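You operate a simulated robot arm through the tools that you are given. There is no shell and no other tool.

Carry out the task below with a simulated robot arm. There is one attempt and no reset: what you move stays moved.

Task
Power the stacker up, test its lamps, set the belt to FAST, start.
Fine: shut the console door before the power goes on; start last.

The check looks at the end state, three seconds after you hand in, the way a careful person would. Anything else that was tipped, shoved, dropped, spilled or broken makes it a failure.

Robot
A 7-joint arm with a two-finger parallel gripper, fixed in place. Base frame: the origin is on the floor under the middle of its stand, x ahead of it, y to its left, z up. Readings come in m, rad, newtons and seconds.
With the tool pointing down near the work surface it reaches from about 0.1 to 0.64 m from the base axis. Its first joint turns from -2.897 to 2.897 rad. Payload 1.57 kg.
Tool frame: the origin (TCP) lies between the finger pads and is the grasp point; the fingertips stand 0.03 m ahead of it; z points along the fingers, y is the line along which they close. Largest opening 0.08 m; finger width 0.017, thickness 0.012; the body of the gripper, 0.04 by 0.082 m, starts 0.08 m behind the TCP.
Orientation is told as [roll, pitch, yaw] about the base's x, y, z axes, in that order, counted from this pose: with the fingers straight down and closing along the base's y, the tool's x points along the base's -x, its y along +y and its z along -z.

Tools
- The arm moves only by the tool move_arm. Its argument "rows" is a list of rows, each a list of 7 numbers: the turn, a rotation vector about the base's x, y, z in rad, then the shift along the base's x, y, z in m, then the finger opening in m, from 0 to 0.08. In form: [[wx, wy, wz, dx, dy, dz, grip], ...]. A call has 1 to 20 rows; each row shifts and turns the commanded pose from where the row before left it. Rows are played at 5 a second. More than 0.05 m and 0.15 rad between two rows, or a gripper value outside its range, and nothing of the call is played. A pose out of reach is approached as far as the arm can. The call stops where the force on the tool passes 60 N (or 10 N more than at its start, if that is more) or the arm is blocked; 0.2 s more then pass. The fingers move at their own pace (about 0.072 m/s each) and stop on an object; they squeeze with about 37 N. The grip force told is the motor's: it shows also when the fingers shut on nothing. Time passes only in rows, and 0.2 s behind the last, so rows that do not move let the fingers close. It gives the time, the measured TCP pose, the force on the tool (base axes), the opening and the grip force at its end, in the units of the frame above (readings bear some noise), with the torque about the TCP (base axes, N m) and any sound that the robot's microphone picked up, and new pictures: "views" is both (left out), scene, wrist or none.
- Cameras (640 x 400 px; columns grow to the right, rows downward): "scene" is fixed at [0.2189, -0.5013, 1.8087]; the picture's right is [0.86, -0.51, 0.00], its down [-0.36, -0.60, -0.71] and it looks along [0.37, 0.61, -0.70] (base axes); focal length 283 px, centre (320, 200). "wrist" rides on the gripper at [0.072, -0.007, -0.122] in the tool frame; the picture's right is [0.09, 1.00, 0.00], its down [-0.84, 0.08, -0.54] and it looks along [-0.54, 0.05, 0.84] (tool axes); focal length 238 px, centre (320, 200). There is no depth. A picture from a camera that has moved, and an enlarged one, comes with that camera's place and axes in the base frame and with its lens.
- move_column(by): slides the trunk up (or, below 0, down) by that many m; the arm rides with it, the base frame stays. It gives what a move gives, with no picture.
- inspect(camera, box): a new picture of the part [left, top, right, bottom] of that camera's present view, enlarged. It takes no simulated time.
- finish_job(): hands the job in; it is judged then, once.

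Places have to be worked out from the pictures, the camera data and where the tool is seen. Open the gripper and draw the arm clear of the work before you hand the job in, unless the task says otherwise.

The tools are called after "Emit:" by a JSON object that holds its "method" and its "body". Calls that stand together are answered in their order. move_arm: Moves the arm, as the interface text tells. Its arguments: {"type":"object","properties":{"rows":{"type":"array","items":{"type":"array","items":{"type":"number"}}},"views":{"type":"string","enum":["both","scene","wrist","none"]}},"required":["rows"]} The other tools are called the same way: move_column (by) moves the trunk up or down; inspect (camera, box) takes an enlarged picture of a part of a camera's view; finish_job () hands the job in.

At the start:

```text
time_s: 0.0
tool_pos: [0.3307, 0.0413, 1.553]
tool_rot: [0.002, 0.001, 0.0]
contact_force: [0.2, -0.5, -0.4]
torque: [-0.01, 0.0, 0.02]
grip_width: 0.08
grasp_force: 0.0
trunk travel left (down, up): [-0.425, 0.055]
```

scene: 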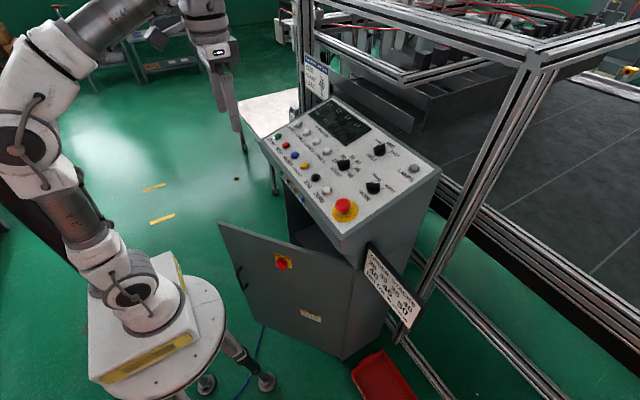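
wrist: 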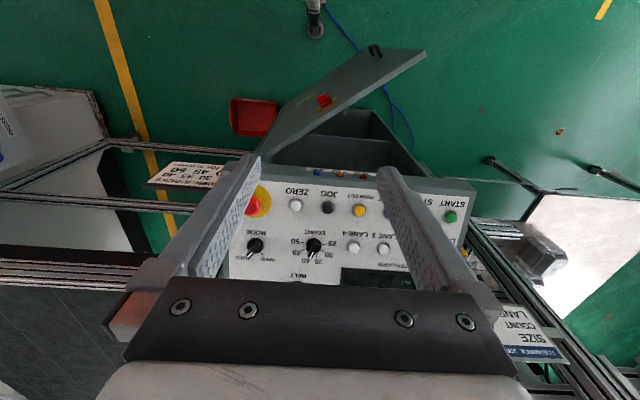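

The scene shows a console with a sloped panel, an open door with a red main switch on it, and several labelled controls. I'll take enlarged pictures of the panel, door and signs to read the labels.

Emit:
{"method": "inspect", "body": {"camera": "scene", "box": [250, 90, 450, 215]}}

Emit:
{"method": "inspect", "body": {"camera": "scene", "box": [210, 200, 430, 338]}}

Emit:
{"method": "inspect", "body": {"camera": "scene", "box": [290, 40, 350, 78]}}

Emit:
{"method": "inspect", "body": {"camera": "wrist", "box": [220, 170, 480, 332]}}

Emit:
{"method": "inspect", "body": {"camera": "wrist", "box": [120, 60, 440, 260]}}

```text
3.20 times, centred on (350, 152) of scene
camera zoom: at [0.2189, -0.5013, 1.8087], right [0.86, -0.51, 0.0], down [-0.36, -0.6, -0.71], along [0.37, 0.61, -0.7], focal length 904 px, centre (224, 352)
```

zoom: 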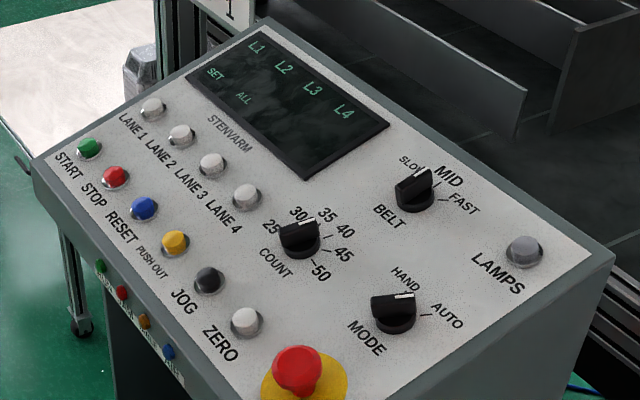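

```text
2.90 times, centred on (320, 269) of scene
camera zoom: at [0.2189, -0.5013, 1.8087], right [0.86, -0.51, 0.0], down [-0.36, -0.6, -0.71], along [0.37, 0.61, -0.7], focal length 819 px, centre (320, 0)
```

zoom: 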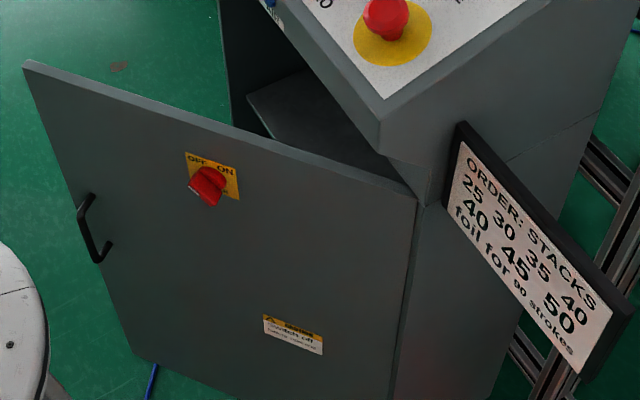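

```text
10.53 times, centred on (320, 59) of scene
camera zoom: at [0.2189, -0.5013, 1.8087], right [0.86, -0.51, 0.0], down [-0.36, -0.6, -0.71], along [0.37, 0.61, -0.7], focal length 2975 px, centre (320, 1684)
```

zoom: 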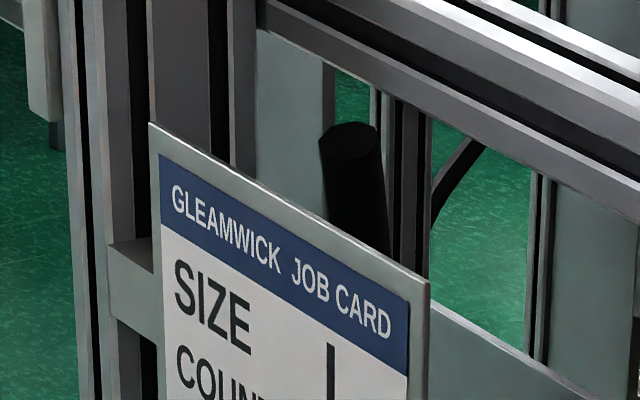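

```text
2.46 times, centred on (350, 251) of wrist
camera zoom: at [0.2588, 0.0338, 1.674], right [-0.09, 1.0, 0.0], down [0.84, 0.08, 0.54], along [0.54, 0.05, -0.84], focal length 587 px, centre (246, 74)
```

zoom: 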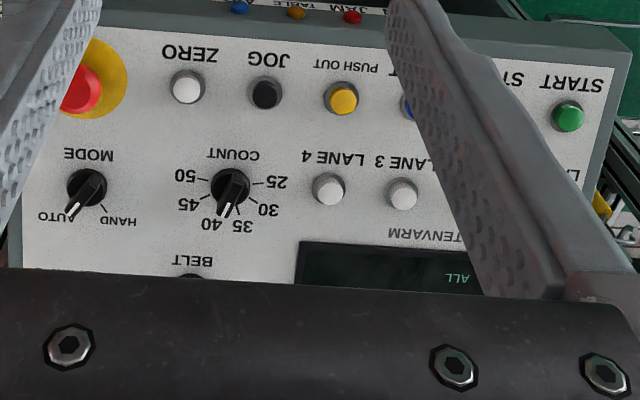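

```text
2.00 times, centred on (280, 160) of wrist
camera zoom: at [0.2588, 0.0338, 1.674], right [-0.09, 1.0, 0.0], down [0.84, 0.08, 0.54], along [0.54, 0.05, -0.84], focal length 477 px, centre (400, 280)
```

zoom: 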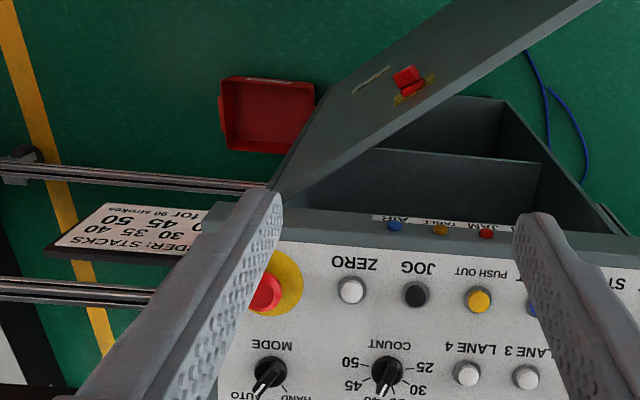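

Triangulating from both views, I place START near (0.56, 0.36, 1.24), E-stop near (0.55, -0.08, 1.27), BELT knob near (0.75, 0.02, 1.31), LAMPS near (0.77, -0.10, 1.31). The door hinge is near (0.56, -0.14) and its free edge near (0.25, 0.28), top z about 1.02. I'll zoom in on the knobs, E-stop, switch and warning label.

Emit:
{"method": "inspect", "body": {"camera": "scene", "box": [360, 130, 424, 170]}}

Emit:
{"method": "inspect", "body": {"camera": "scene", "box": [344, 170, 408, 210]}}

Emit:
{"method": "inspect", "body": {"camera": "scene", "box": [260, 250, 324, 290]}}

Emit:
{"method": "inspect", "body": {"camera": "scene", "box": [288, 300, 336, 330]}}

Emit:
{"method": "inspect", "body": {"camera": "scene", "box": [296, 60, 346, 110]}}

Emit:
{"method": "inspect", "body": {"camera": "scene", "box": [270, 150, 334, 210]}}

```text
10.00 times, centred on (392, 150) of scene
camera zoom: at [0.2189, -0.5013, 1.8087], right [0.86, -0.51, 0.0], down [-0.36, -0.6, -0.71], along [0.37, 0.61, -0.7], focal length 2826 px, centre (-400, 700)
```

zoom: 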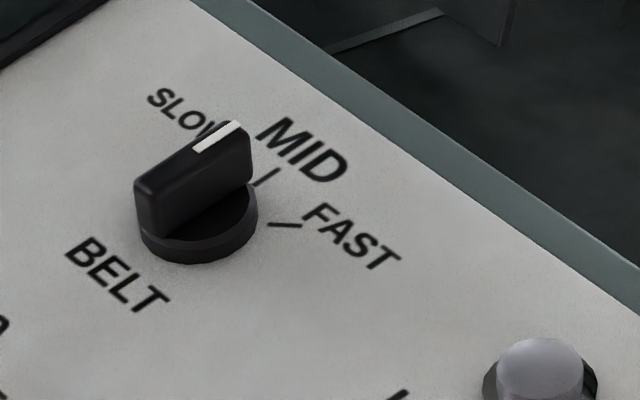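

```text
10.00 times, centred on (376, 190) of scene
camera zoom: at [0.2189, -0.5013, 1.8087], right [0.86, -0.51, 0.0], down [-0.36, -0.6, -0.71], along [0.37, 0.61, -0.7], focal length 2826 px, centre (-240, 300)
```

zoom: 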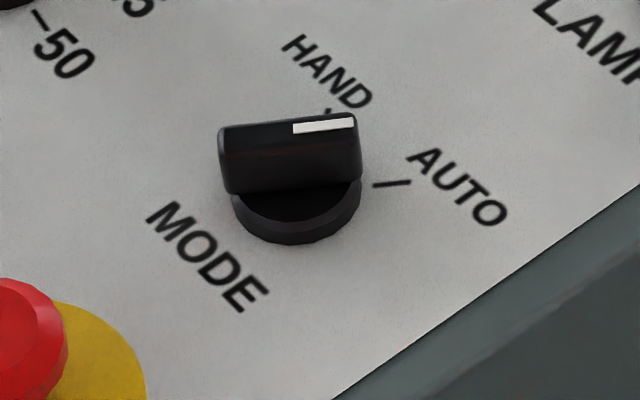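

```text
10.00 times, centred on (292, 270) of scene
camera zoom: at [0.2189, -0.5013, 1.8087], right [0.86, -0.51, 0.0], down [-0.36, -0.6, -0.71], along [0.37, 0.61, -0.7], focal length 2826 px, centre (600, -500)
```

zoom: 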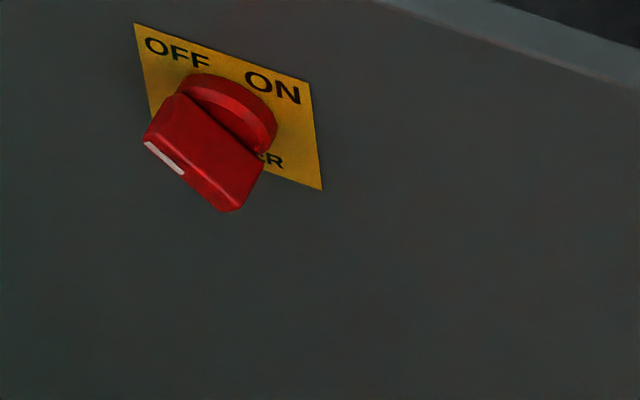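

```text
13.33 times, centred on (312, 315) of scene
camera zoom: at [0.2189, -0.5013, 1.8087], right [0.86, -0.51, 0.0], down [-0.36, -0.6, -0.71], along [0.37, 0.61, -0.7], focal length 3769 px, centre (427, -1333)
```

zoom: 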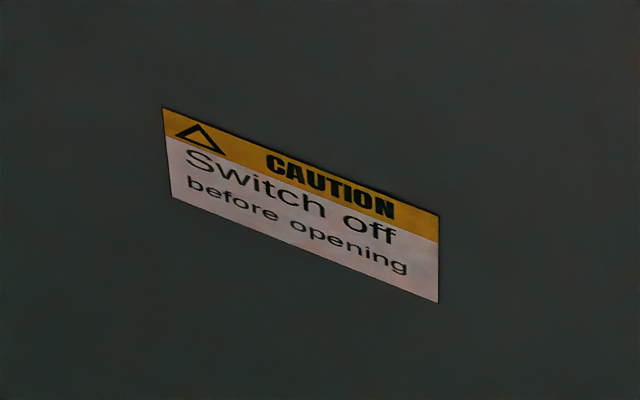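

```text
8.00 times, centred on (321, 85) of scene
camera zoom: at [0.2189, -0.5013, 1.8087], right [0.86, -0.51, 0.0], down [-0.36, -0.6, -0.71], along [0.37, 0.61, -0.7], focal length 2261 px, centre (312, 1120)
```

zoom: 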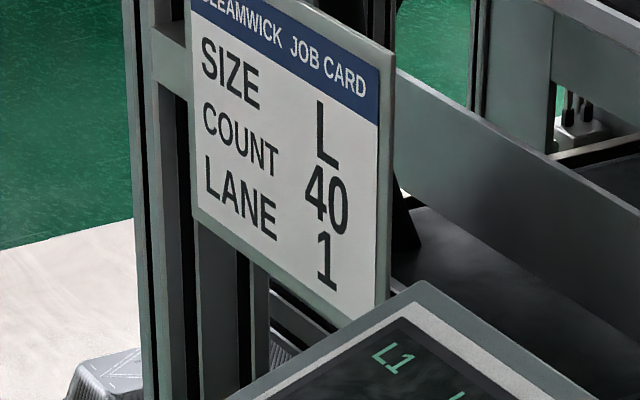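

```text
6.67 times, centred on (302, 180) of scene
camera zoom: at [0.2189, -0.5013, 1.8087], right [0.86, -0.51, 0.0], down [-0.36, -0.6, -0.71], along [0.37, 0.61, -0.7], focal length 1884 px, centre (440, 333)
```

zoom: 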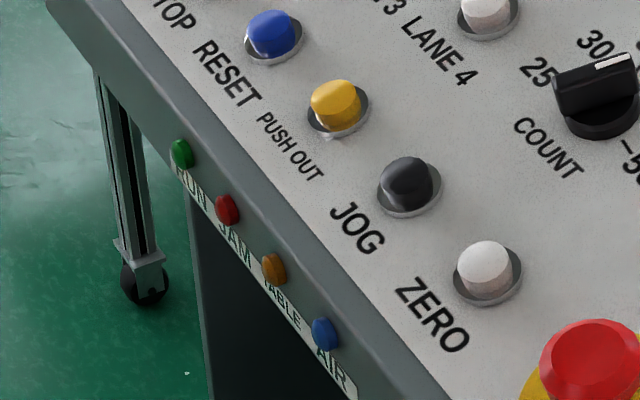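

The power switch bar on the door points up-left to OFF, so it needs about 90° clockwise. BELT points straight up at MID, so it needs 45° clockwise, and MODE is at AUTO. First I lower the trunk so the arm can get at the door; nothing lies directly under the gripper.

Emit:
{"method": "move_column", "body": {"by": -0.2}}

```text
time_s: 2.2
tool_pos: [0.3305, 0.0411, 1.3518]
tool_rot: [0.001, -0.001, 0.0]
contact_force: [0.8, 0.0, -0.5]
torque: [-0.02, 0.01, 0.0]
grip_width: 0.0799
grasp_force: 0.1
trunk travel left (down, up): [-0.225, 0.255]
```

The trunk lowered cleanly to TCP z 1.35. I close the fingers, take new pictures here, then carry on down.

Emit:
{"method": "move_arm", "body": {"rows": [[0, 0, 0, -0.02, 0, 0, 0.0], [0, 0, 0, -0.02, 0, 0, 0.0], [0, 0, 0, 0, 0, 0, 0.0], [0, 0, 0, 0, 0, 0, 0.0]], "views": "both"}}

```text
time_s: 3.2
tool_pos: [0.2901, 0.0408, 1.3526]
tool_rot: [-0.001, -0.001, 0.0]
contact_force: [0.2, 0.1, -0.5]
torque: [-0.01, -0.01, 0.0]
grip_width: 0.0
grasp_force: 20.8
trunk travel left (down, up): [-0.225, 0.255]
camera wrist: at [0.2187, 0.0335, 1.474], right [-0.09, 1.0, 0.0], down [0.84, 0.08, 0.54], along [0.54, 0.05, -0.84], focal length 238 px, centre (320, 200)
```

scene: 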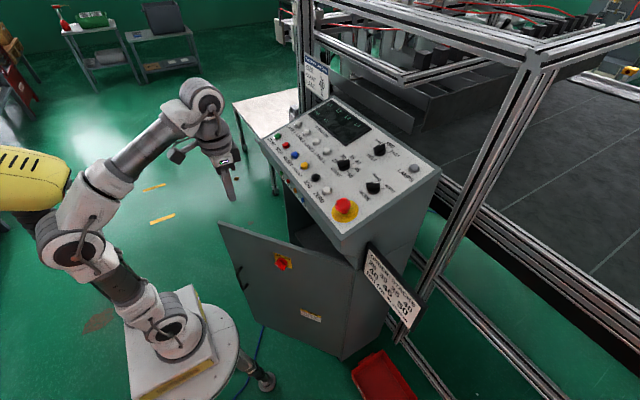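
wrist: 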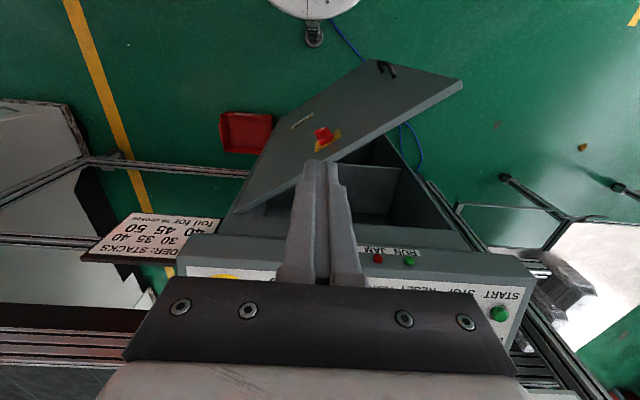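

The free top corner of the door comes out at (0.25, 0.28, 1.01) and the hinge at (0.565, -0.14); the panel lip's front is near x≈0.51, z≥1.16. I lower the trunk another 0.2 m with the gripper clear on the robot side of the door.

Emit:
{"method": "move_column", "body": {"by": -0.2}}

Emit:
{"method": "move_arm", "body": {"rows": [[0, 0, 0, -0.02, 0.02, -0.03, 0.0], [0, 0, 0, -0.015, 0.02, -0.04, 0.0], [0, 0, 0, -0.01, 0.02, -0.04, 0.0]], "views": "both"}}

```text
time_s: 5.3
tool_pos: [0.2907, 0.042, 1.1522]
tool_rot: [0.001, -0.001, -0.002]
contact_force: [0.1, 0.5, -0.1]
torque: [0.0, 0.0, 0.04]
grip_width: 0.0
grasp_force: 21.2
trunk travel left (down, up): [-0.025, 0.455]
```

```text
time_s: 6.1
tool_pos: [0.2485, 0.0977, 1.0399]
tool_rot: [0.002, 0.016, -0.016]
contact_force: [0.1, -0.1, 0.1]
torque: [0.0, 0.02, 0.01]
grip_width: 0.0
grasp_force: 21.4
trunk travel left (down, up): [-0.025, 0.455]
camera wrist: at [0.179, 0.0909, 1.1614], right [-0.08, 1.0, 0.0], down [0.85, 0.06, 0.53], along [0.53, 0.04, -0.85], focal length 238 px, centre (320, 200)
```

scene: 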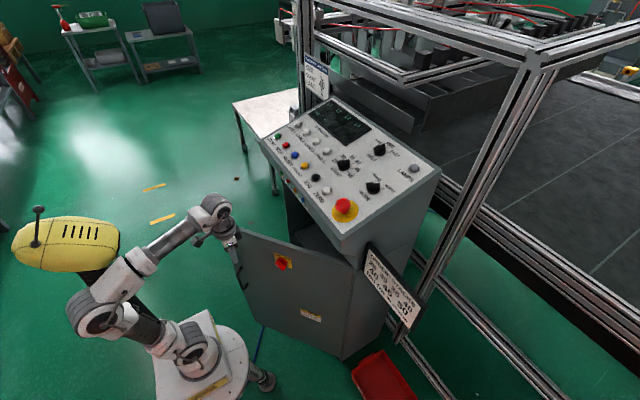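
wrist: 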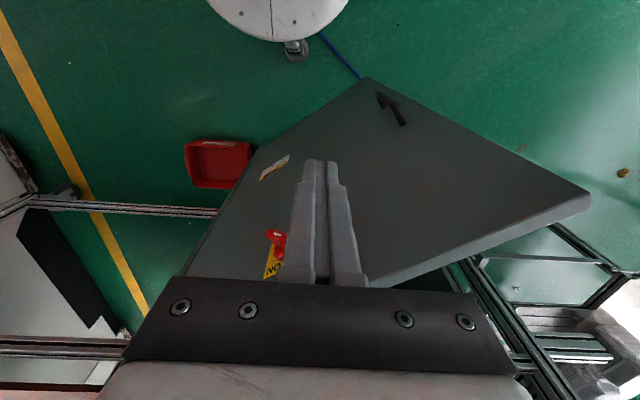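

The gripper is in front of the door's outer face with the switch and handle visible. I lower it alongside the door to about (0.26, 0.15, 0.95), still clear of the face.

Emit:
{"method": "move_arm", "body": {"rows": [[0, 0, 0, 0.0, 0.02, -0.035, 0.0], [0, 0, 0, 0.005, 0.02, -0.035, 0.0], [0, 0, 0, 0.005, 0.015, -0.02, 0.0], [0, 0, 0, 0, 0, 0, 0.0]], "views": "both"}}

```text
time_s: 7.1
tool_pos: [0.2546, 0.1562, 0.9534]
tool_rot: [0.0, -0.003, 0.0]
contact_force: [0.9, 0.0, -0.8]
torque: [0.01, 0.02, -0.01]
grip_width: 0.0
grasp_force: 21.1
trunk travel left (down, up): [-0.025, 0.455]
camera wrist: at [0.1824, 0.1488, 1.0739], right [-0.09, 1.0, 0.0], down [0.84, 0.08, 0.54], along [0.54, 0.05, -0.84], focal length 238 px, centre (320, 200)
```

scene: 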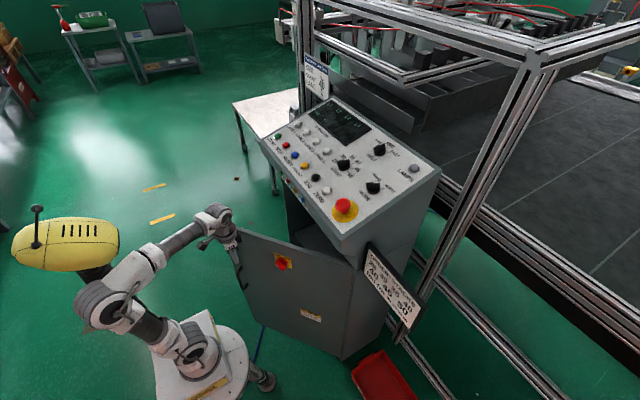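
wrist: 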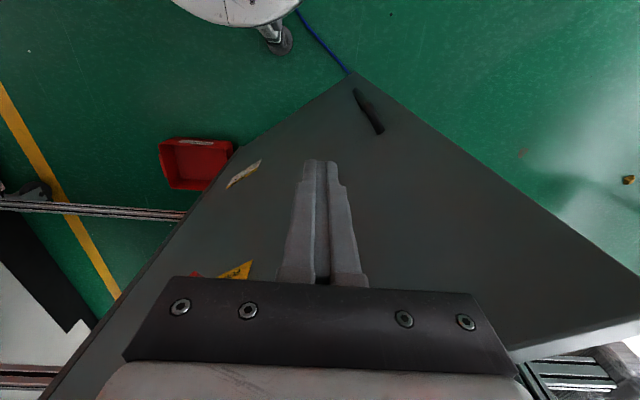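

The tool is at (0.255, 0.156, 0.953), several cm short of the face. I make contact and begin pushing along the door's arc at 2–2.5 cm per row.

Emit:
{"method": "move_arm", "body": {"rows": [[0, 0, 0, 0.022, 0.015, 0, 0.0], [0, 0, 0, 0.022, 0.015, 0, 0.0], [0, 0, 0, 0.02, 0.013, 0, 0.0], [0, 0, 0, 0.02, 0.012, 0, 0.0], [0, 0, 0, 0.02, 0.011, 0, 0.0]], "views": "both"}}

```text
time_s: 8.3
tool_pos: [0.3598, 0.222, 0.9526]
tool_rot: [0.001, 0.0, 0.0]
contact_force: [-0.4, -0.8, -0.1]
torque: [0.04, -0.03, 0.02]
grip_width: 0.0
grasp_force: 21.8
trunk travel left (down, up): [-0.025, 0.455]
camera wrist: at [0.2883, 0.2149, 1.0731], right [-0.09, 1.0, 0.0], down [0.84, 0.08, 0.54], along [0.54, 0.05, -0.84], focal length 238 px, centre (320, 200)
```

scene: 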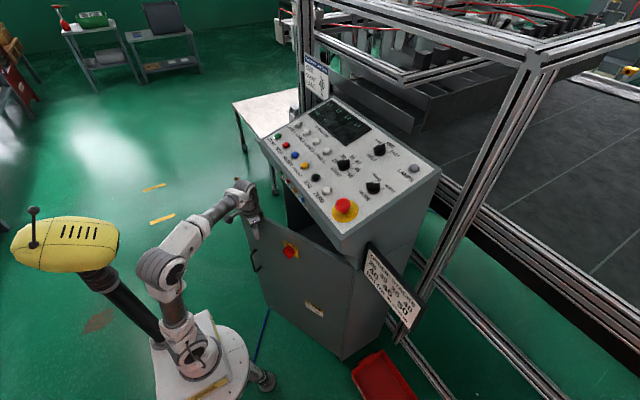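
wrist: 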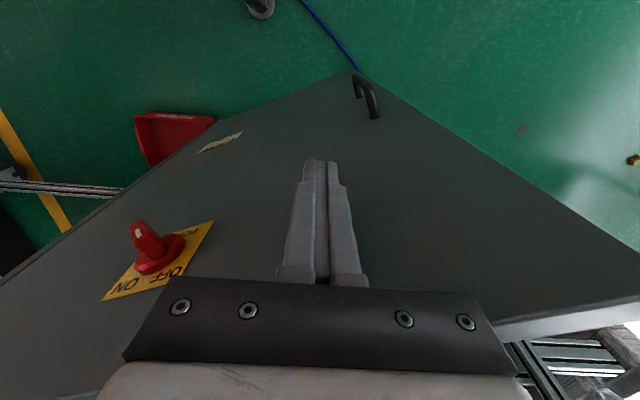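

The door swings with almost no force. I keep pushing while pitching the tool forward (about 45° total) so the hand will stay clear of the panel lip.

Emit:
{"method": "move_arm", "body": {"rows": [[0, -0.1, 0, 0.015, 0.009, 0, 0.0], [0, -0.12, 0, 0.015, 0.008, 0, 0.0], [0, -0.12, 0, 0.015, 0.007, 0, 0.0], [0, -0.12, 0, 0.015, 0.006, 0, 0.0], [0, -0.12, 0, 0.015, 0.005, 0, 0.0], [0, -0.1, 0, 0.01, 0.003, 0, 0.0]], "views": "both"}}

```text
time_s: 9.7
tool_pos: [0.4449, 0.2591, 0.952]
tool_rot: [0.001, -0.683, 0.0]
contact_force: [0.3, 0.2, -1.1]
torque: [0.0, -0.01, 0.0]
grip_width: 0.0001
grasp_force: 21.3
trunk travel left (down, up): [-0.025, 0.455]
camera wrist: at [0.3119, 0.2527, 1.001], right [-0.07, 1.0, -0.06], down [0.31, 0.08, 0.95], along [0.95, 0.05, -0.31], focal length 238 px, centre (320, 200)
```

scene: 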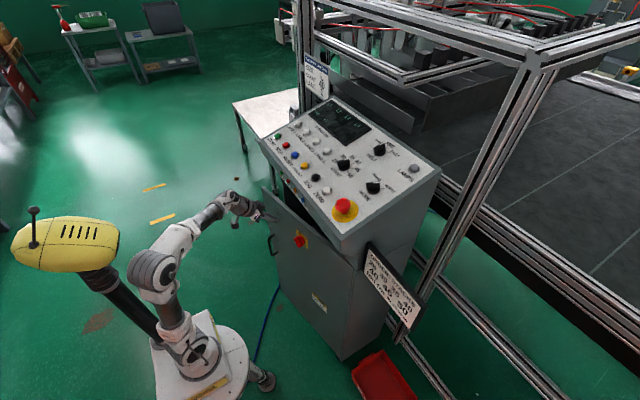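
wrist: 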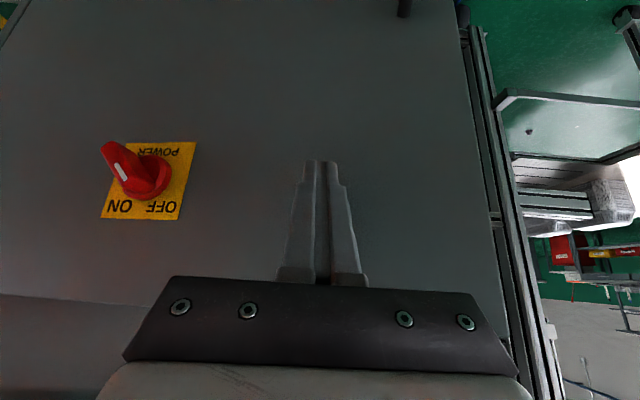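

The door is about 14° from closed and the arm holds the tilt well. I keep pushing toward closed in small steps, watching the force.

Emit:
{"method": "move_arm", "body": {"rows": [[0, 0, 0, 0.018, 0.004, -0.005, 0.0], [0, 0, 0, 0.018, 0.003, -0.005, 0.0], [0, 0, 0, 0.018, 0.002, -0.005, 0.0], [0, 0, 0, 0.015, 0.001, -0.005, 0.0], [0, 0, 0, 0.01, 0.0, 0, 0.0]], "views": "both"}}

```text
time_s: 10.9
tool_pos: [0.5238, 0.2701, 0.9313]
tool_rot: [0.0, -0.68, -0.001]
contact_force: [0.2, 1.1, -0.2]
torque: [0.0, -0.02, 0.01]
grip_width: 0.0
grasp_force: 21.5
trunk travel left (down, up): [-0.025, 0.455]
camera wrist: at [0.3909, 0.263, 0.9813], right [-0.07, 1.0, -0.06], down [0.31, 0.08, 0.95], along [0.95, 0.05, -0.31], focal length 238 px, centre (320, 200)
```

scene: 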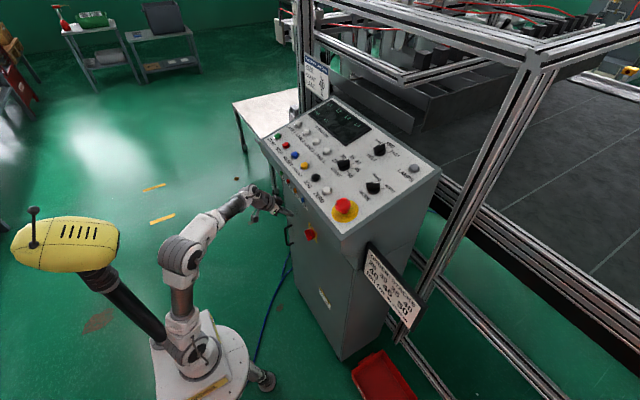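
wrist: 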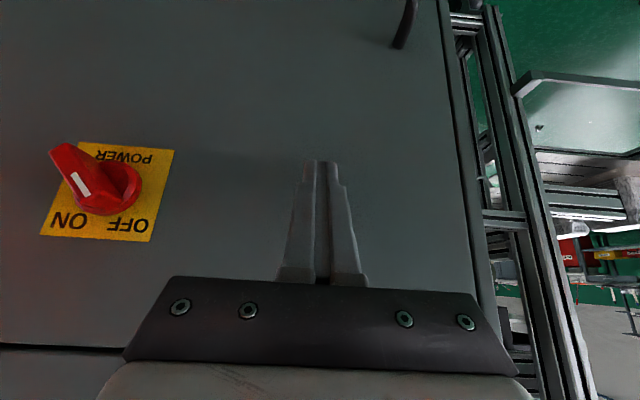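

Force is still near zero, so the door isn't seated yet. I push a bit more in 6–8 mm steps until it meets the frame.

Emit:
{"method": "move_arm", "body": {"rows": [[0, 0, 0, 0.008, 0, 0, 0.0], [0, 0, 0, 0.008, 0, 0, 0.0], [0, 0, 0, 0.006, 0, 0, 0.0], [0, 0, 0, 0.006, 0, 0, 0.0]], "views": "both"}}

```text
time_s: 11.7
tool_pos: [0.5348, 0.2714, 0.9322]
tool_rot: [-0.006, -0.666, 0.002]
contact_force: [-25.5, -6.6, 10.0]
torque: [-0.24, 0.21, -0.18]
grip_width: 0.0001
grasp_force: 21.0
trunk travel left (down, up): [-0.025, 0.455]
stopped in row 3: the force on the tool passed its limit at 70 N (the readings are from after the stop); the commanded pose is now the measured one
camera wrist: at [0.403, 0.2641, 0.9829], right [-0.07, 1.0, -0.06], down [0.32, 0.08, 0.94], along [0.94, 0.05, -0.33], focal length 238 px, centre (320, 200)
```

scene: 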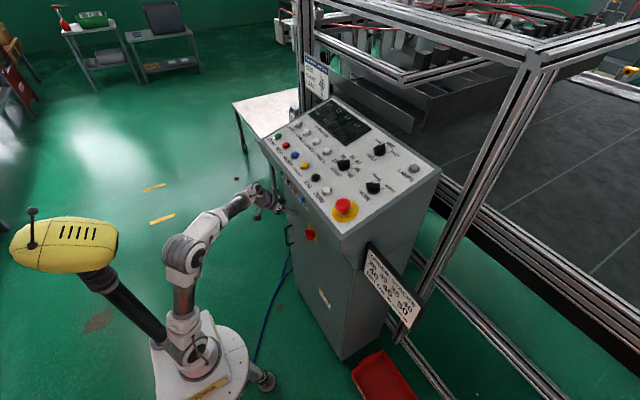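
wrist: 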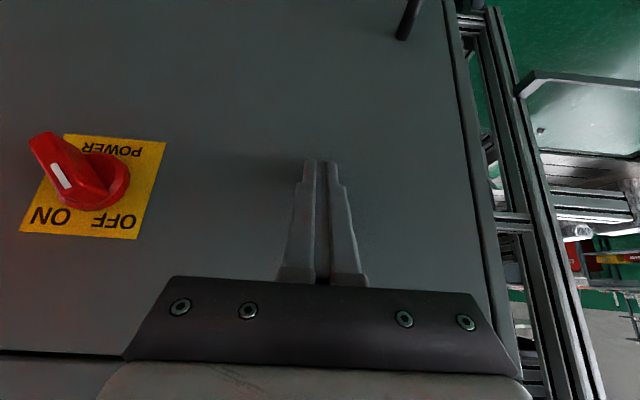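

The force jumped to 70 N at tip x≈0.555: the door is against its frame. I back away 8 cm and check that it stays shut.

Emit:
{"method": "move_arm", "body": {"rows": [[0, 0, 0, -0.02, 0, 0, 0.0], [0, 0, 0, -0.03, -0.01, 0, 0.0], [0, 0, 0, -0.03, -0.02, 0, 0.0], [0, 0, 0, 0, 0, 0, 0.0]], "views": "both"}}

Emit:
{"method": "inspect", "body": {"camera": "scene", "box": [250, 180, 400, 274]}}

Emit:
{"method": "inspect", "body": {"camera": "wrist", "box": [0, 60, 320, 260]}}

```text
time_s: 12.7
tool_pos: [0.4574, 0.2389, 0.9284]
tool_rot: [-0.005, -0.667, 0.001]
contact_force: [0.0, 0.2, -0.7]
torque: [0.01, -0.03, 0.0]
grip_width: 0.0001
grasp_force: 21.2
trunk travel left (down, up): [-0.025, 0.455]
camera wrist: at [0.3256, 0.2324, 0.9803], right [-0.07, 1.0, -0.06], down [0.32, 0.08, 0.94], along [0.94, 0.05, -0.33], focal length 238 px, centre (320, 200)
```

scene: 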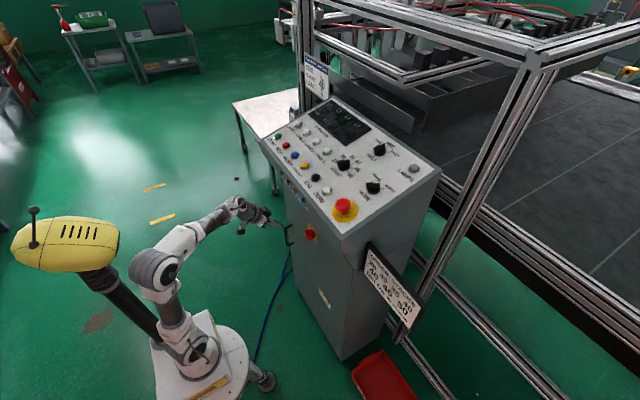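
wrist: 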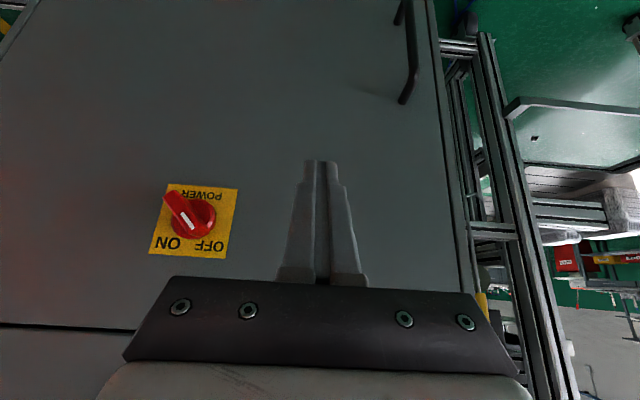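

```text
4.26 times, centred on (325, 227) of scene
camera zoom: at [0.2189, -0.5013, 1.8087], right [0.86, -0.51, 0.0], down [-0.36, -0.6, -0.71], along [0.37, 0.61, -0.7], focal length 1203 px, centre (299, 85)
```

zoom: 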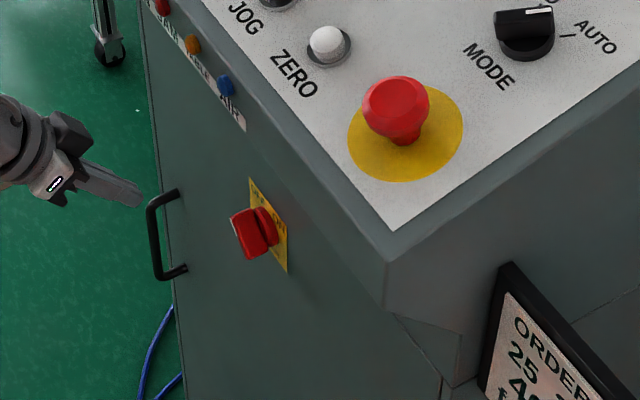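

```text
2.00 times, centred on (160, 160) of wrist
camera zoom: at [0.3256, 0.2324, 0.9803], right [-0.07, 1.0, -0.06], down [0.32, 0.08, 0.94], along [0.94, 0.05, -0.33], focal length 477 px, centre (640, 280)
```

zoom: 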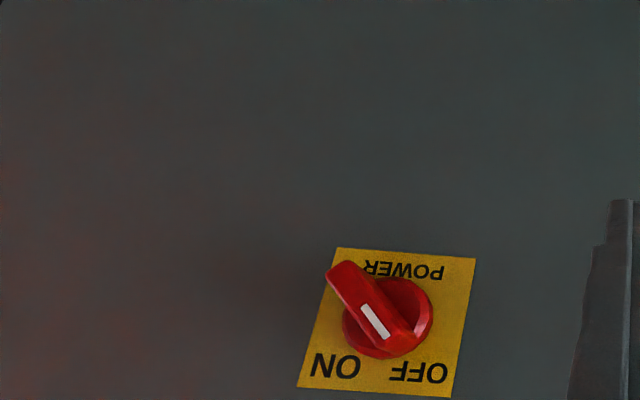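

The door is flush and stays shut. From this view the switch axis is at y≈0.125, z≈0.929, bar front at x≈0.529, bar lying at 45° toward OFF. I pitch further and roll the tool -45° about x so that the fingers straddle the bar, stopping ~6 cm short.

Emit:
{"method": "move_arm", "body": {"rows": [[0, -0.11, 0, 0, 0, 0.01, 0.04], [0, -0.11, 0, 0, 0, 0.01, 0.04], [0, -0.11, 0, 0, 0, 0.01, 0.04], [0, 0, 0, 0, 0, 0, 0.04]], "views": "both"}}

```text
time_s: 13.7
tool_pos: [0.4575, 0.2405, 0.9606]
tool_rot: [-0.004, -0.997, 0.002]
contact_force: [0.4, 0.2, 0.4]
torque: [0.01, 0.03, 0.02]
grip_width: 0.0402
grasp_force: 0.0
trunk travel left (down, up): [-0.025, 0.455]
camera wrist: at [0.3166, 0.2332, 0.9653], right [-0.05, 1.0, -0.08], down [0.0, 0.08, 1.0], along [1.0, 0.05, 0.0], focal length 238 px, centre (320, 200)
```

scene: 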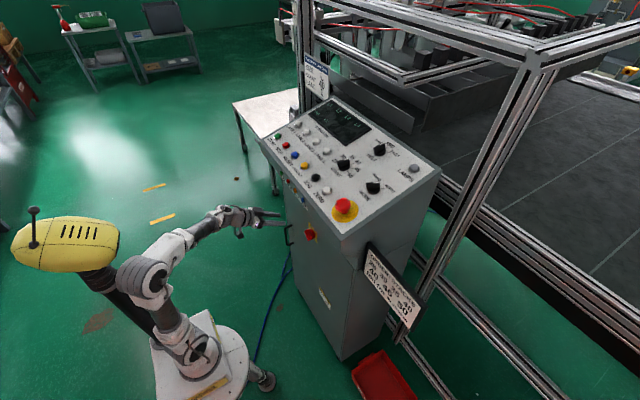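
wrist: 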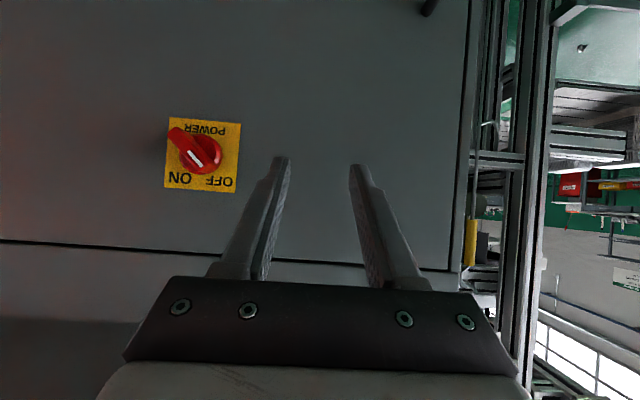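

The straight-on view confirms the switch axis at y≈0.124, z≈0.929. Now I roll -45° about base x while shifting to the pre-grasp point (0.466, 0.159, 0.964).

Emit:
{"method": "move_arm", "body": {"rows": [[-0.131, 0, 0, 0.0, -0.01, 0.0, 0.04], [-0.131, 0, 0, 0.0, -0.014, 0.0, 0.04], [-0.131, 0, 0, 0.002, -0.014, 0.0, 0.04], [-0.131, 0, 0, 0.002, -0.014, 0.001, 0.04], [-0.131, 0, 0, 0.002, -0.015, 0.001, 0.04], [-0.13, 0, 0, 0.002, -0.014, 0.001, 0.04], [0, 0, 0, 0, 0, 0, 0.04]], "views": "both"}}

```text
time_s: 15.3
tool_pos: [0.4649, 0.1583, 0.9615]
tool_rot: [-1.079, -0.633, 0.832]
contact_force: [0.2, -0.3, 0.5]
torque: [-0.01, 0.03, 0.02]
grip_width: 0.0398
grasp_force: 0.2
trunk travel left (down, up): [-0.025, 0.455]
camera wrist: at [0.3247, 0.1583, 0.9707], right [-0.05, 0.65, -0.76], down [0.0, 0.76, 0.65], along [1.0, 0.03, -0.04], focal length 238 px, centre (320, 200)
```

scene: 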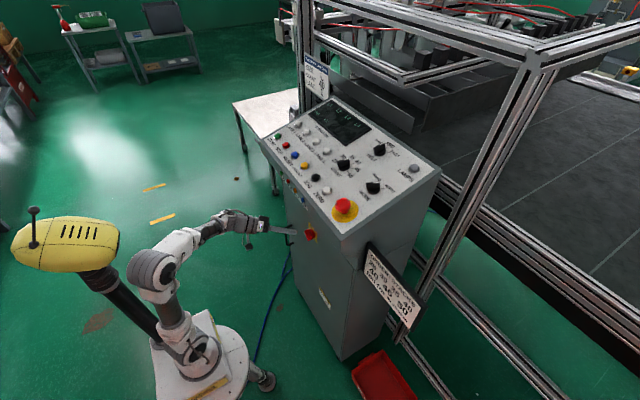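
wrist: 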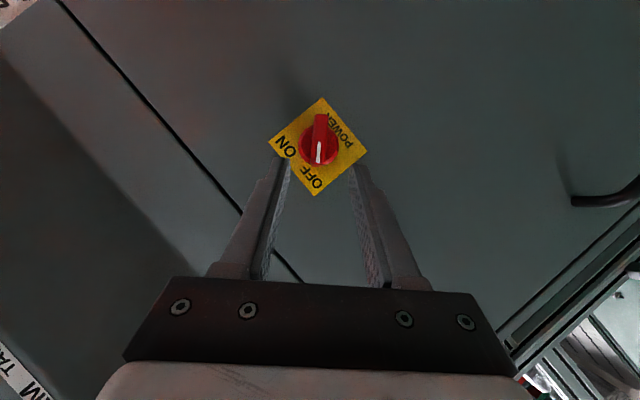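

The bar now lies centred between the fingers and parallel to them. I advance about 6 cm along the tool axis to straddle it.

Emit:
{"method": "move_arm", "body": {"rows": [[0, 0, 0, 0.0145, -0.0065, -0.006, 0.04], [0, 0, 0, 0.0145, -0.0065, -0.006, 0.04], [0, 0, 0, 0.012, -0.005, -0.005, 0.04], [0, 0, 0, 0.009, -0.004, -0.004, 0.04], [0, 0, 0, 0, 0, 0, 0.04]], "views": "both"}}

Emit:
{"method": "inspect", "body": {"camera": "wrist", "box": [220, 60, 420, 185]}}

Emit:
{"method": "inspect", "body": {"camera": "scene", "box": [260, 200, 340, 250]}}

```text
time_s: 16.5
tool_pos: [0.517, 0.1379, 0.9428]
tool_rot: [-1.076, -0.636, 0.829]
contact_force: [0.0, -0.6, -0.4]
torque: [0.02, 0.01, 0.01]
grip_width: 0.0401
grasp_force: 0.1
trunk travel left (down, up): [-0.025, 0.455]
camera wrist: at [0.3751, 0.1367, 0.9499], right [-0.05, 0.65, -0.76], down [0.0, 0.76, 0.65], along [1.0, 0.03, -0.04], focal length 238 px, centre (320, 200)
```

scene: 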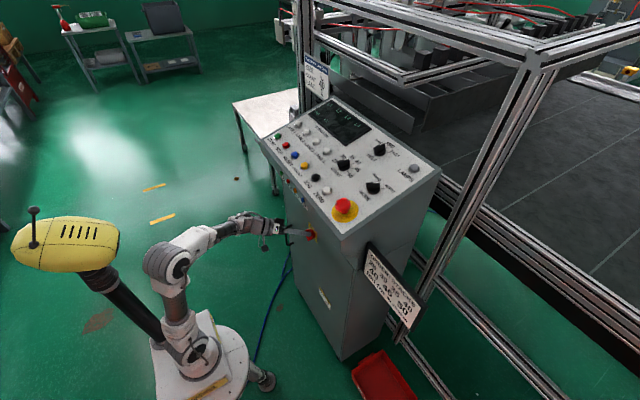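
wrist: 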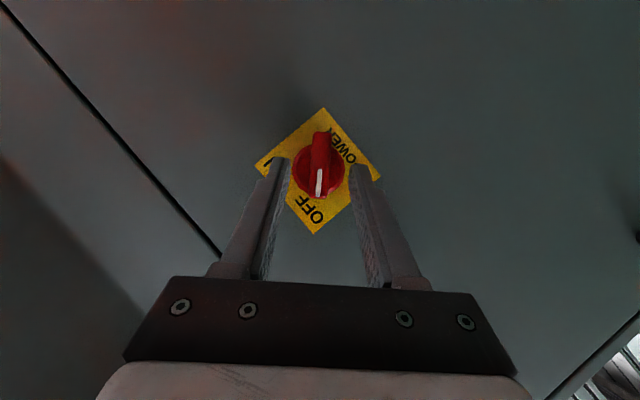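

```text
3.20 times, centred on (320, 122) of wrist
camera zoom: at [0.3751, 0.1367, 0.9499], right [-0.05, 0.65, -0.76], down [0.0, 0.76, 0.65], along [1.0, 0.03, -0.04], focal length 763 px, centre (320, 448)
```

zoom: 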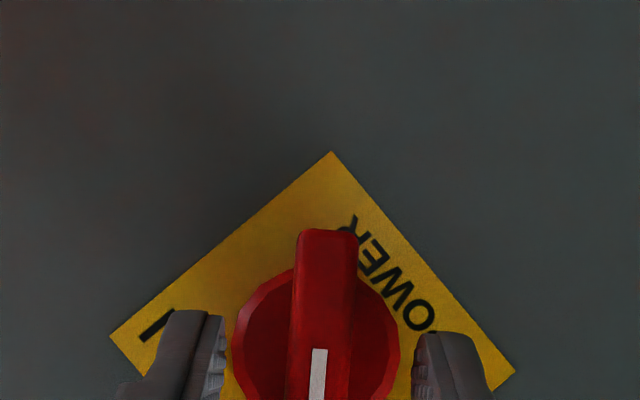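

```text
8.00 times, centred on (300, 225) of scene
camera zoom: at [0.2189, -0.5013, 1.8087], right [0.86, -0.51, 0.0], down [-0.36, -0.6, -0.71], along [0.37, 0.61, -0.7], focal length 2261 px, centre (480, 0)
```

zoom: 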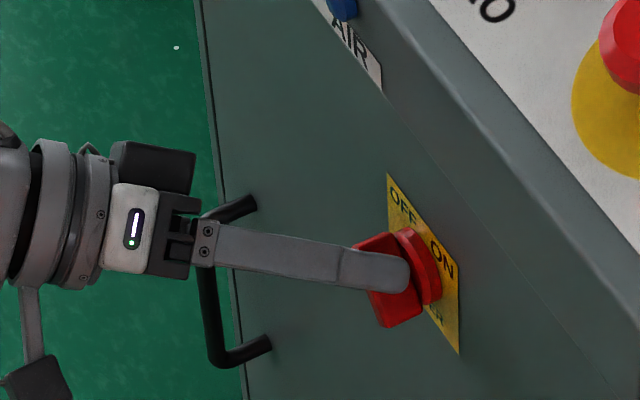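

The fingertips straddle the bar right over the disc with no contact force. I close the gripper on the bar.

Emit:
{"method": "move_arm", "body": {"rows": [[0, 0, 0, 0, 0, 0, 0.0], [0, 0, 0, 0, 0, 0, 0.0], [0, 0, 0, 0, 0, 0, 0.0]], "views": "wrist"}}

```text
time_s: 17.3
tool_pos: [0.5167, 0.1381, 0.9421]
tool_rot: [-1.079, -0.635, 0.828]
contact_force: [1.9, -2.8, 2.9]
torque: [0.06, 0.21, 0.13]
grip_width: 0.0129
grasp_force: 29.8
trunk travel left (down, up): [-0.025, 0.455]
camera wrist: at [0.3749, 0.1364, 0.9502], right [-0.05, 0.65, -0.76], down [0.0, 0.76, 0.65], along [1.0, 0.03, -0.03], focal length 238 px, centre (320, 200)
```

wrist: 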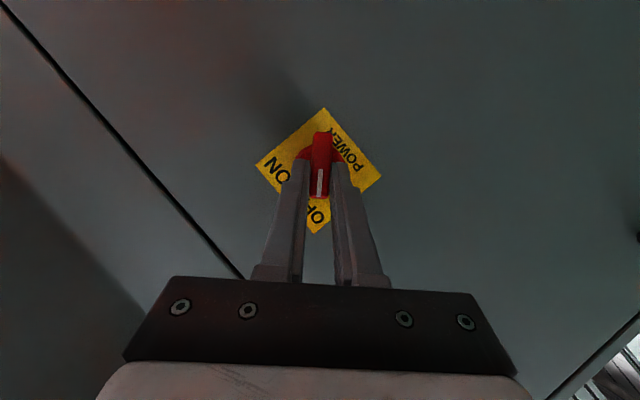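

The bar is gripped at 12.9 mm width. I now turn clockwise (positive about base x), moving the TCP on the arc about the switch axis; first 30° to check forces.

Emit:
{"method": "move_arm", "body": {"rows": [[0.131, 0, 0, 0, -0.0018, 0.0017, 0.0], [0.131, 0, 0, 0, -0.002, 0.0014, 0.0], [0.131, 0, 0, 0, -0.0022, 0.0011, 0.0], [0.131, 0, 0, 0, -0.0023, 0.0008, 0.0]], "views": "both"}}

```text
time_s: 18.3
tool_pos: [0.5163, 0.1284, 0.9467]
tool_rot: [-0.458, -0.946, 0.376]
contact_force: [1.8, -3.8, 1.7]
torque: [-0.08, -0.56, 0.35]
grip_width: 0.0127
grasp_force: 29.8
trunk travel left (down, up): [-0.025, 0.455]
camera wrist: at [0.3749, 0.1243, 0.9537], right [-0.05, 0.94, -0.33], down [0.0, 0.33, 0.94], along [1.0, 0.04, -0.02], focal length 238 px, centre (320, 200)
```

scene: 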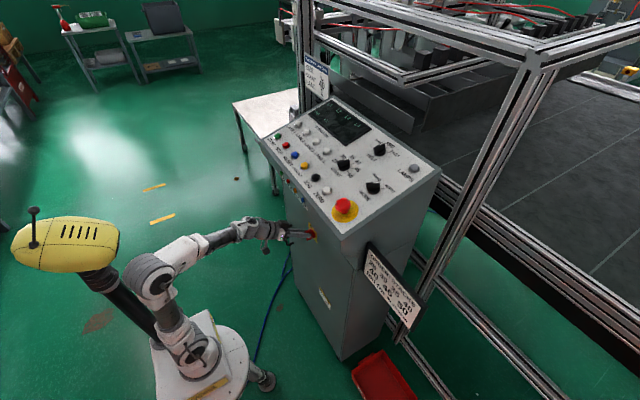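
wrist: 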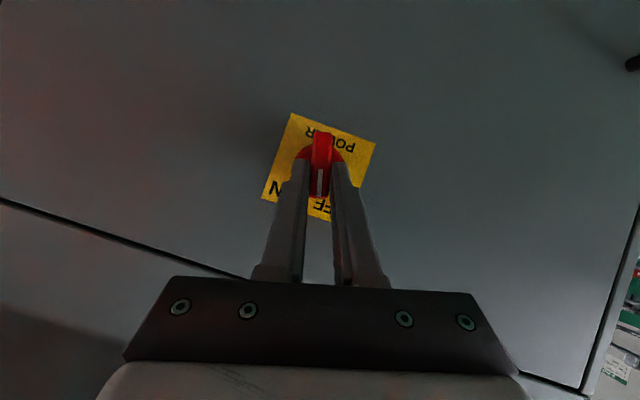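

The bar is turning with the gripper and forces are small (~4 N). I continue the remaining 60° along the same arc.

Emit:
{"method": "move_arm", "body": {"rows": [[0.131, 0, 0, 0, -0.0024, 0.0005, 0.0], [0.131, 0, 0, 0, -0.0025, 0.0002, 0.0], [0.131, 0, 0, 0, -0.0025, -0.0001, 0.0], [0.131, 0, 0, 0, -0.0024, -0.0004, 0.0], [0.131, 0, 0, 0, -0.0024, -0.0008, 0.0], [0.131, 0, 0, 0, -0.0022, -0.001, 0.0]], "views": "both"}}

```text
time_s: 19.7
tool_pos: [0.5164, 0.1168, 0.9458]
tool_rot: [0.816, -0.814, -0.659]
contact_force: [2.9, 1.8, 2.4]
torque: [0.09, 0.43, 0.57]
grip_width: 0.0131
grasp_force: 29.3
trunk travel left (down, up): [-0.025, 0.455]
camera wrist: at [0.3746, 0.1067, 0.9468], right [-0.05, 0.9, 0.43], down [0.0, -0.43, 0.9], along [1.0, 0.04, 0.02], focal length 238 px, centre (320, 200)
```

scene: 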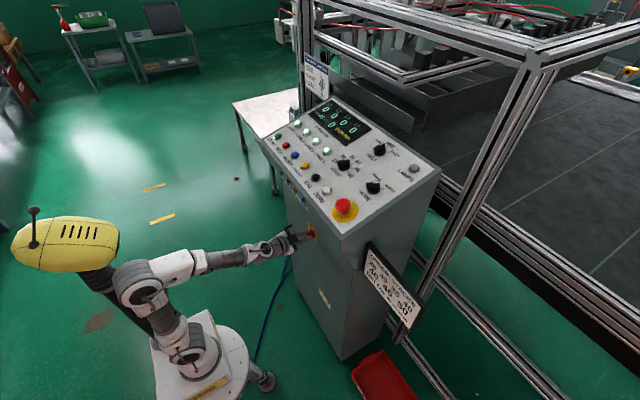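
wrist: 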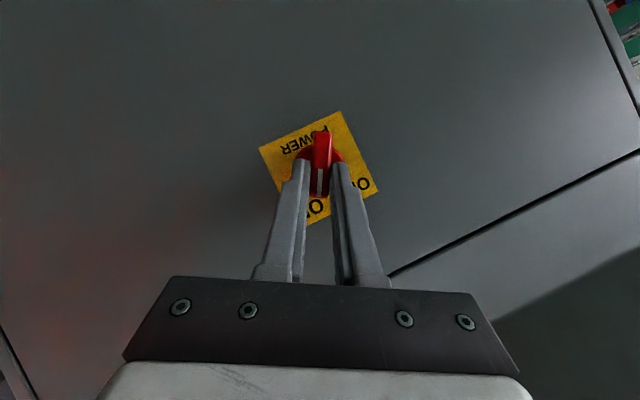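

The display has come alive, so power is on. I finish the last 15° so the bar sits fully at ON.

Emit:
{"method": "move_arm", "body": {"rows": [[0.131, 0, 0, 0, -0.0021, -0.0013, 0.0], [0.125, 0, 0, 0, -0.0019, -0.0016, 0.0], [0, 0, 0, 0, 0, 0, 0.0]], "views": "both"}}

Emit:
{"method": "inspect", "body": {"camera": "wrist", "box": [220, 85, 420, 210]}}

Emit:
{"method": "inspect", "body": {"camera": "scene", "box": [250, 90, 450, 215]}}

```text
time_s: 20.5
tool_pos: [0.5157, 0.1125, 0.9434]
tool_rot: [1.065, -0.639, -0.825]
contact_force: [0.0, 8.4, 2.0]
torque: [0.14, -0.16, 0.31]
grip_width: 0.0131
grasp_force: 29.7
trunk travel left (down, up): [-0.025, 0.455]
camera wrist: at [0.3745, 0.1027, 0.9419], right [-0.05, 0.76, 0.65], down [0.0, -0.65, 0.76], along [1.0, 0.04, 0.03], focal length 238 px, centre (320, 200)
```

scene: 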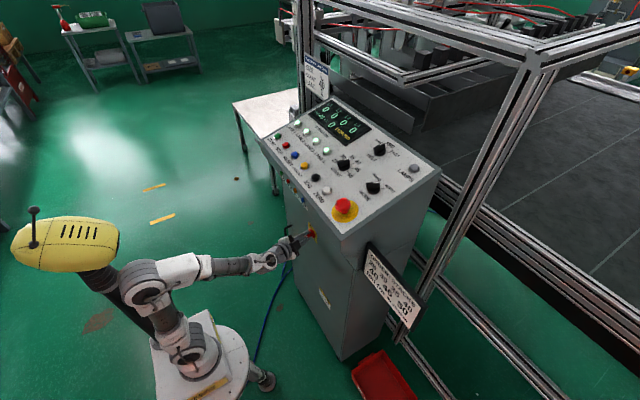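
wrist: 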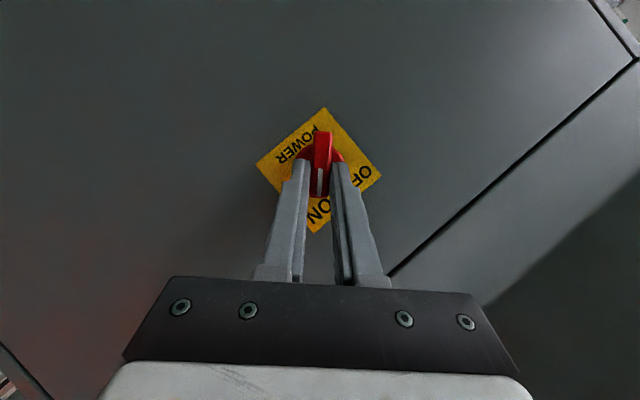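

```text
3.20 times, centred on (320, 148) of wrist
camera zoom: at [0.3745, 0.1027, 0.9419], right [-0.05, 0.76, 0.65], down [0.0, -0.65, 0.76], along [1.0, 0.04, 0.03], focal length 763 px, centre (320, 368)
```

zoom: 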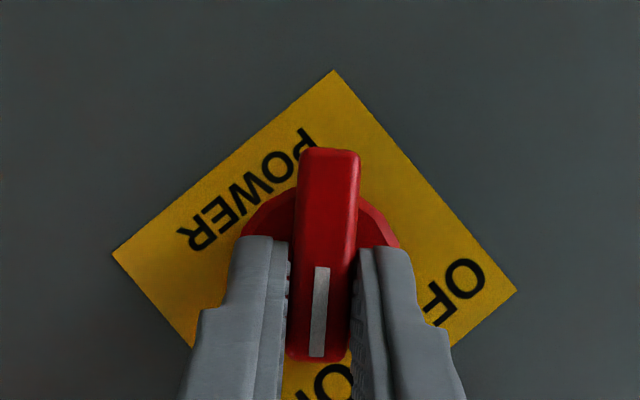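

```text
3.20 times, centred on (350, 152) of scene
camera zoom: at [0.2189, -0.5013, 1.8087], right [0.86, -0.51, 0.0], down [-0.36, -0.6, -0.71], along [0.37, 0.61, -0.7], focal length 904 px, centre (224, 352)
```

zoom: 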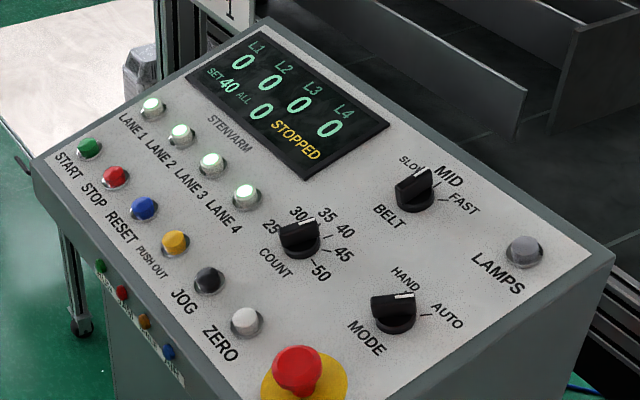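

The bar points at ON and the display reads "SET 40 … STOPPED". I open the fingers and back straight out along the tool axis.

Emit:
{"method": "move_arm", "body": {"rows": [[0, 0, 0, 0, 0, 0, 0.05], [0, 0, 0, 0, 0, 0, 0.05], [0, 0, 0, -0.017, -0.008, 0.008, 0.05], [0, 0, 0, -0.025, -0.011, 0.011, 0.05], [0, 0, 0, -0.025, -0.011, 0.011, 0.05], [0, 0, 0, -0.03, -0.012, 0.005, 0.05]], "views": "both"}}

Emit:
{"method": "inspect", "body": {"camera": "scene", "box": [260, 180, 360, 243]}}

```text
time_s: 21.9
tool_pos: [0.4183, 0.0695, 0.9765]
tool_rot: [1.064, -0.638, -0.826]
contact_force: [0.7, -0.1, 0.0]
torque: [-0.01, 0.02, 0.0]
grip_width: 0.05
grasp_force: 0.0
trunk travel left (down, up): [-0.025, 0.455]
camera wrist: at [0.2771, 0.0592, 0.9765], right [-0.05, 0.76, 0.64], down [0.0, -0.65, 0.76], along [1.0, 0.04, 0.03], focal length 238 px, centre (320, 200)
```

scene: 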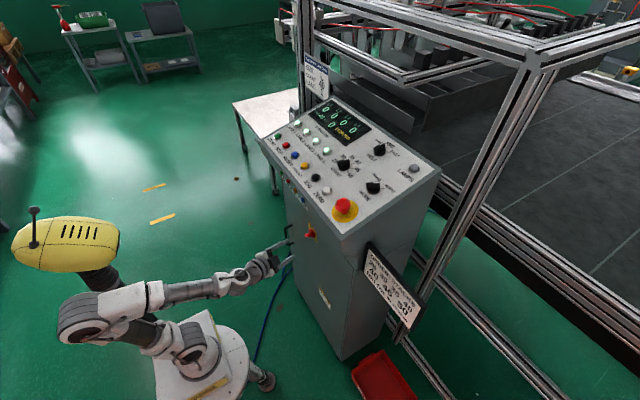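
wrist: 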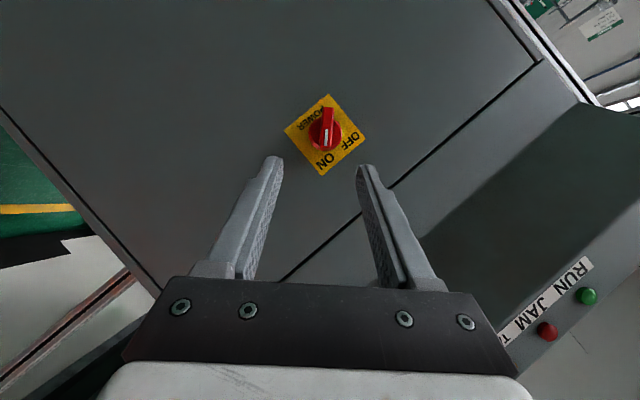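

```text
6.35 times, centred on (310, 212) of scene
camera zoom: at [0.2189, -0.5013, 1.8087], right [0.86, -0.51, 0.0], down [-0.36, -0.6, -0.71], along [0.37, 0.61, -0.7], focal length 1795 px, centre (384, 127)
```

zoom: 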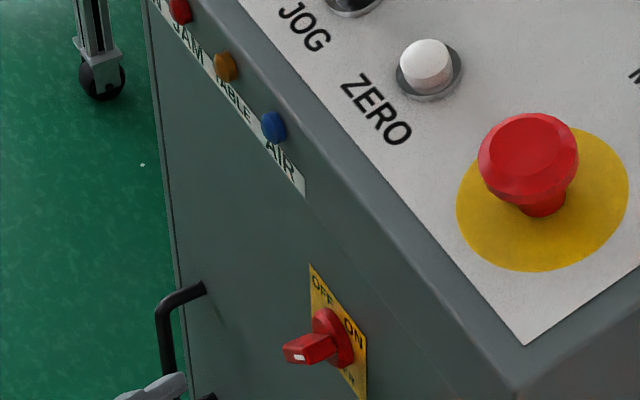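

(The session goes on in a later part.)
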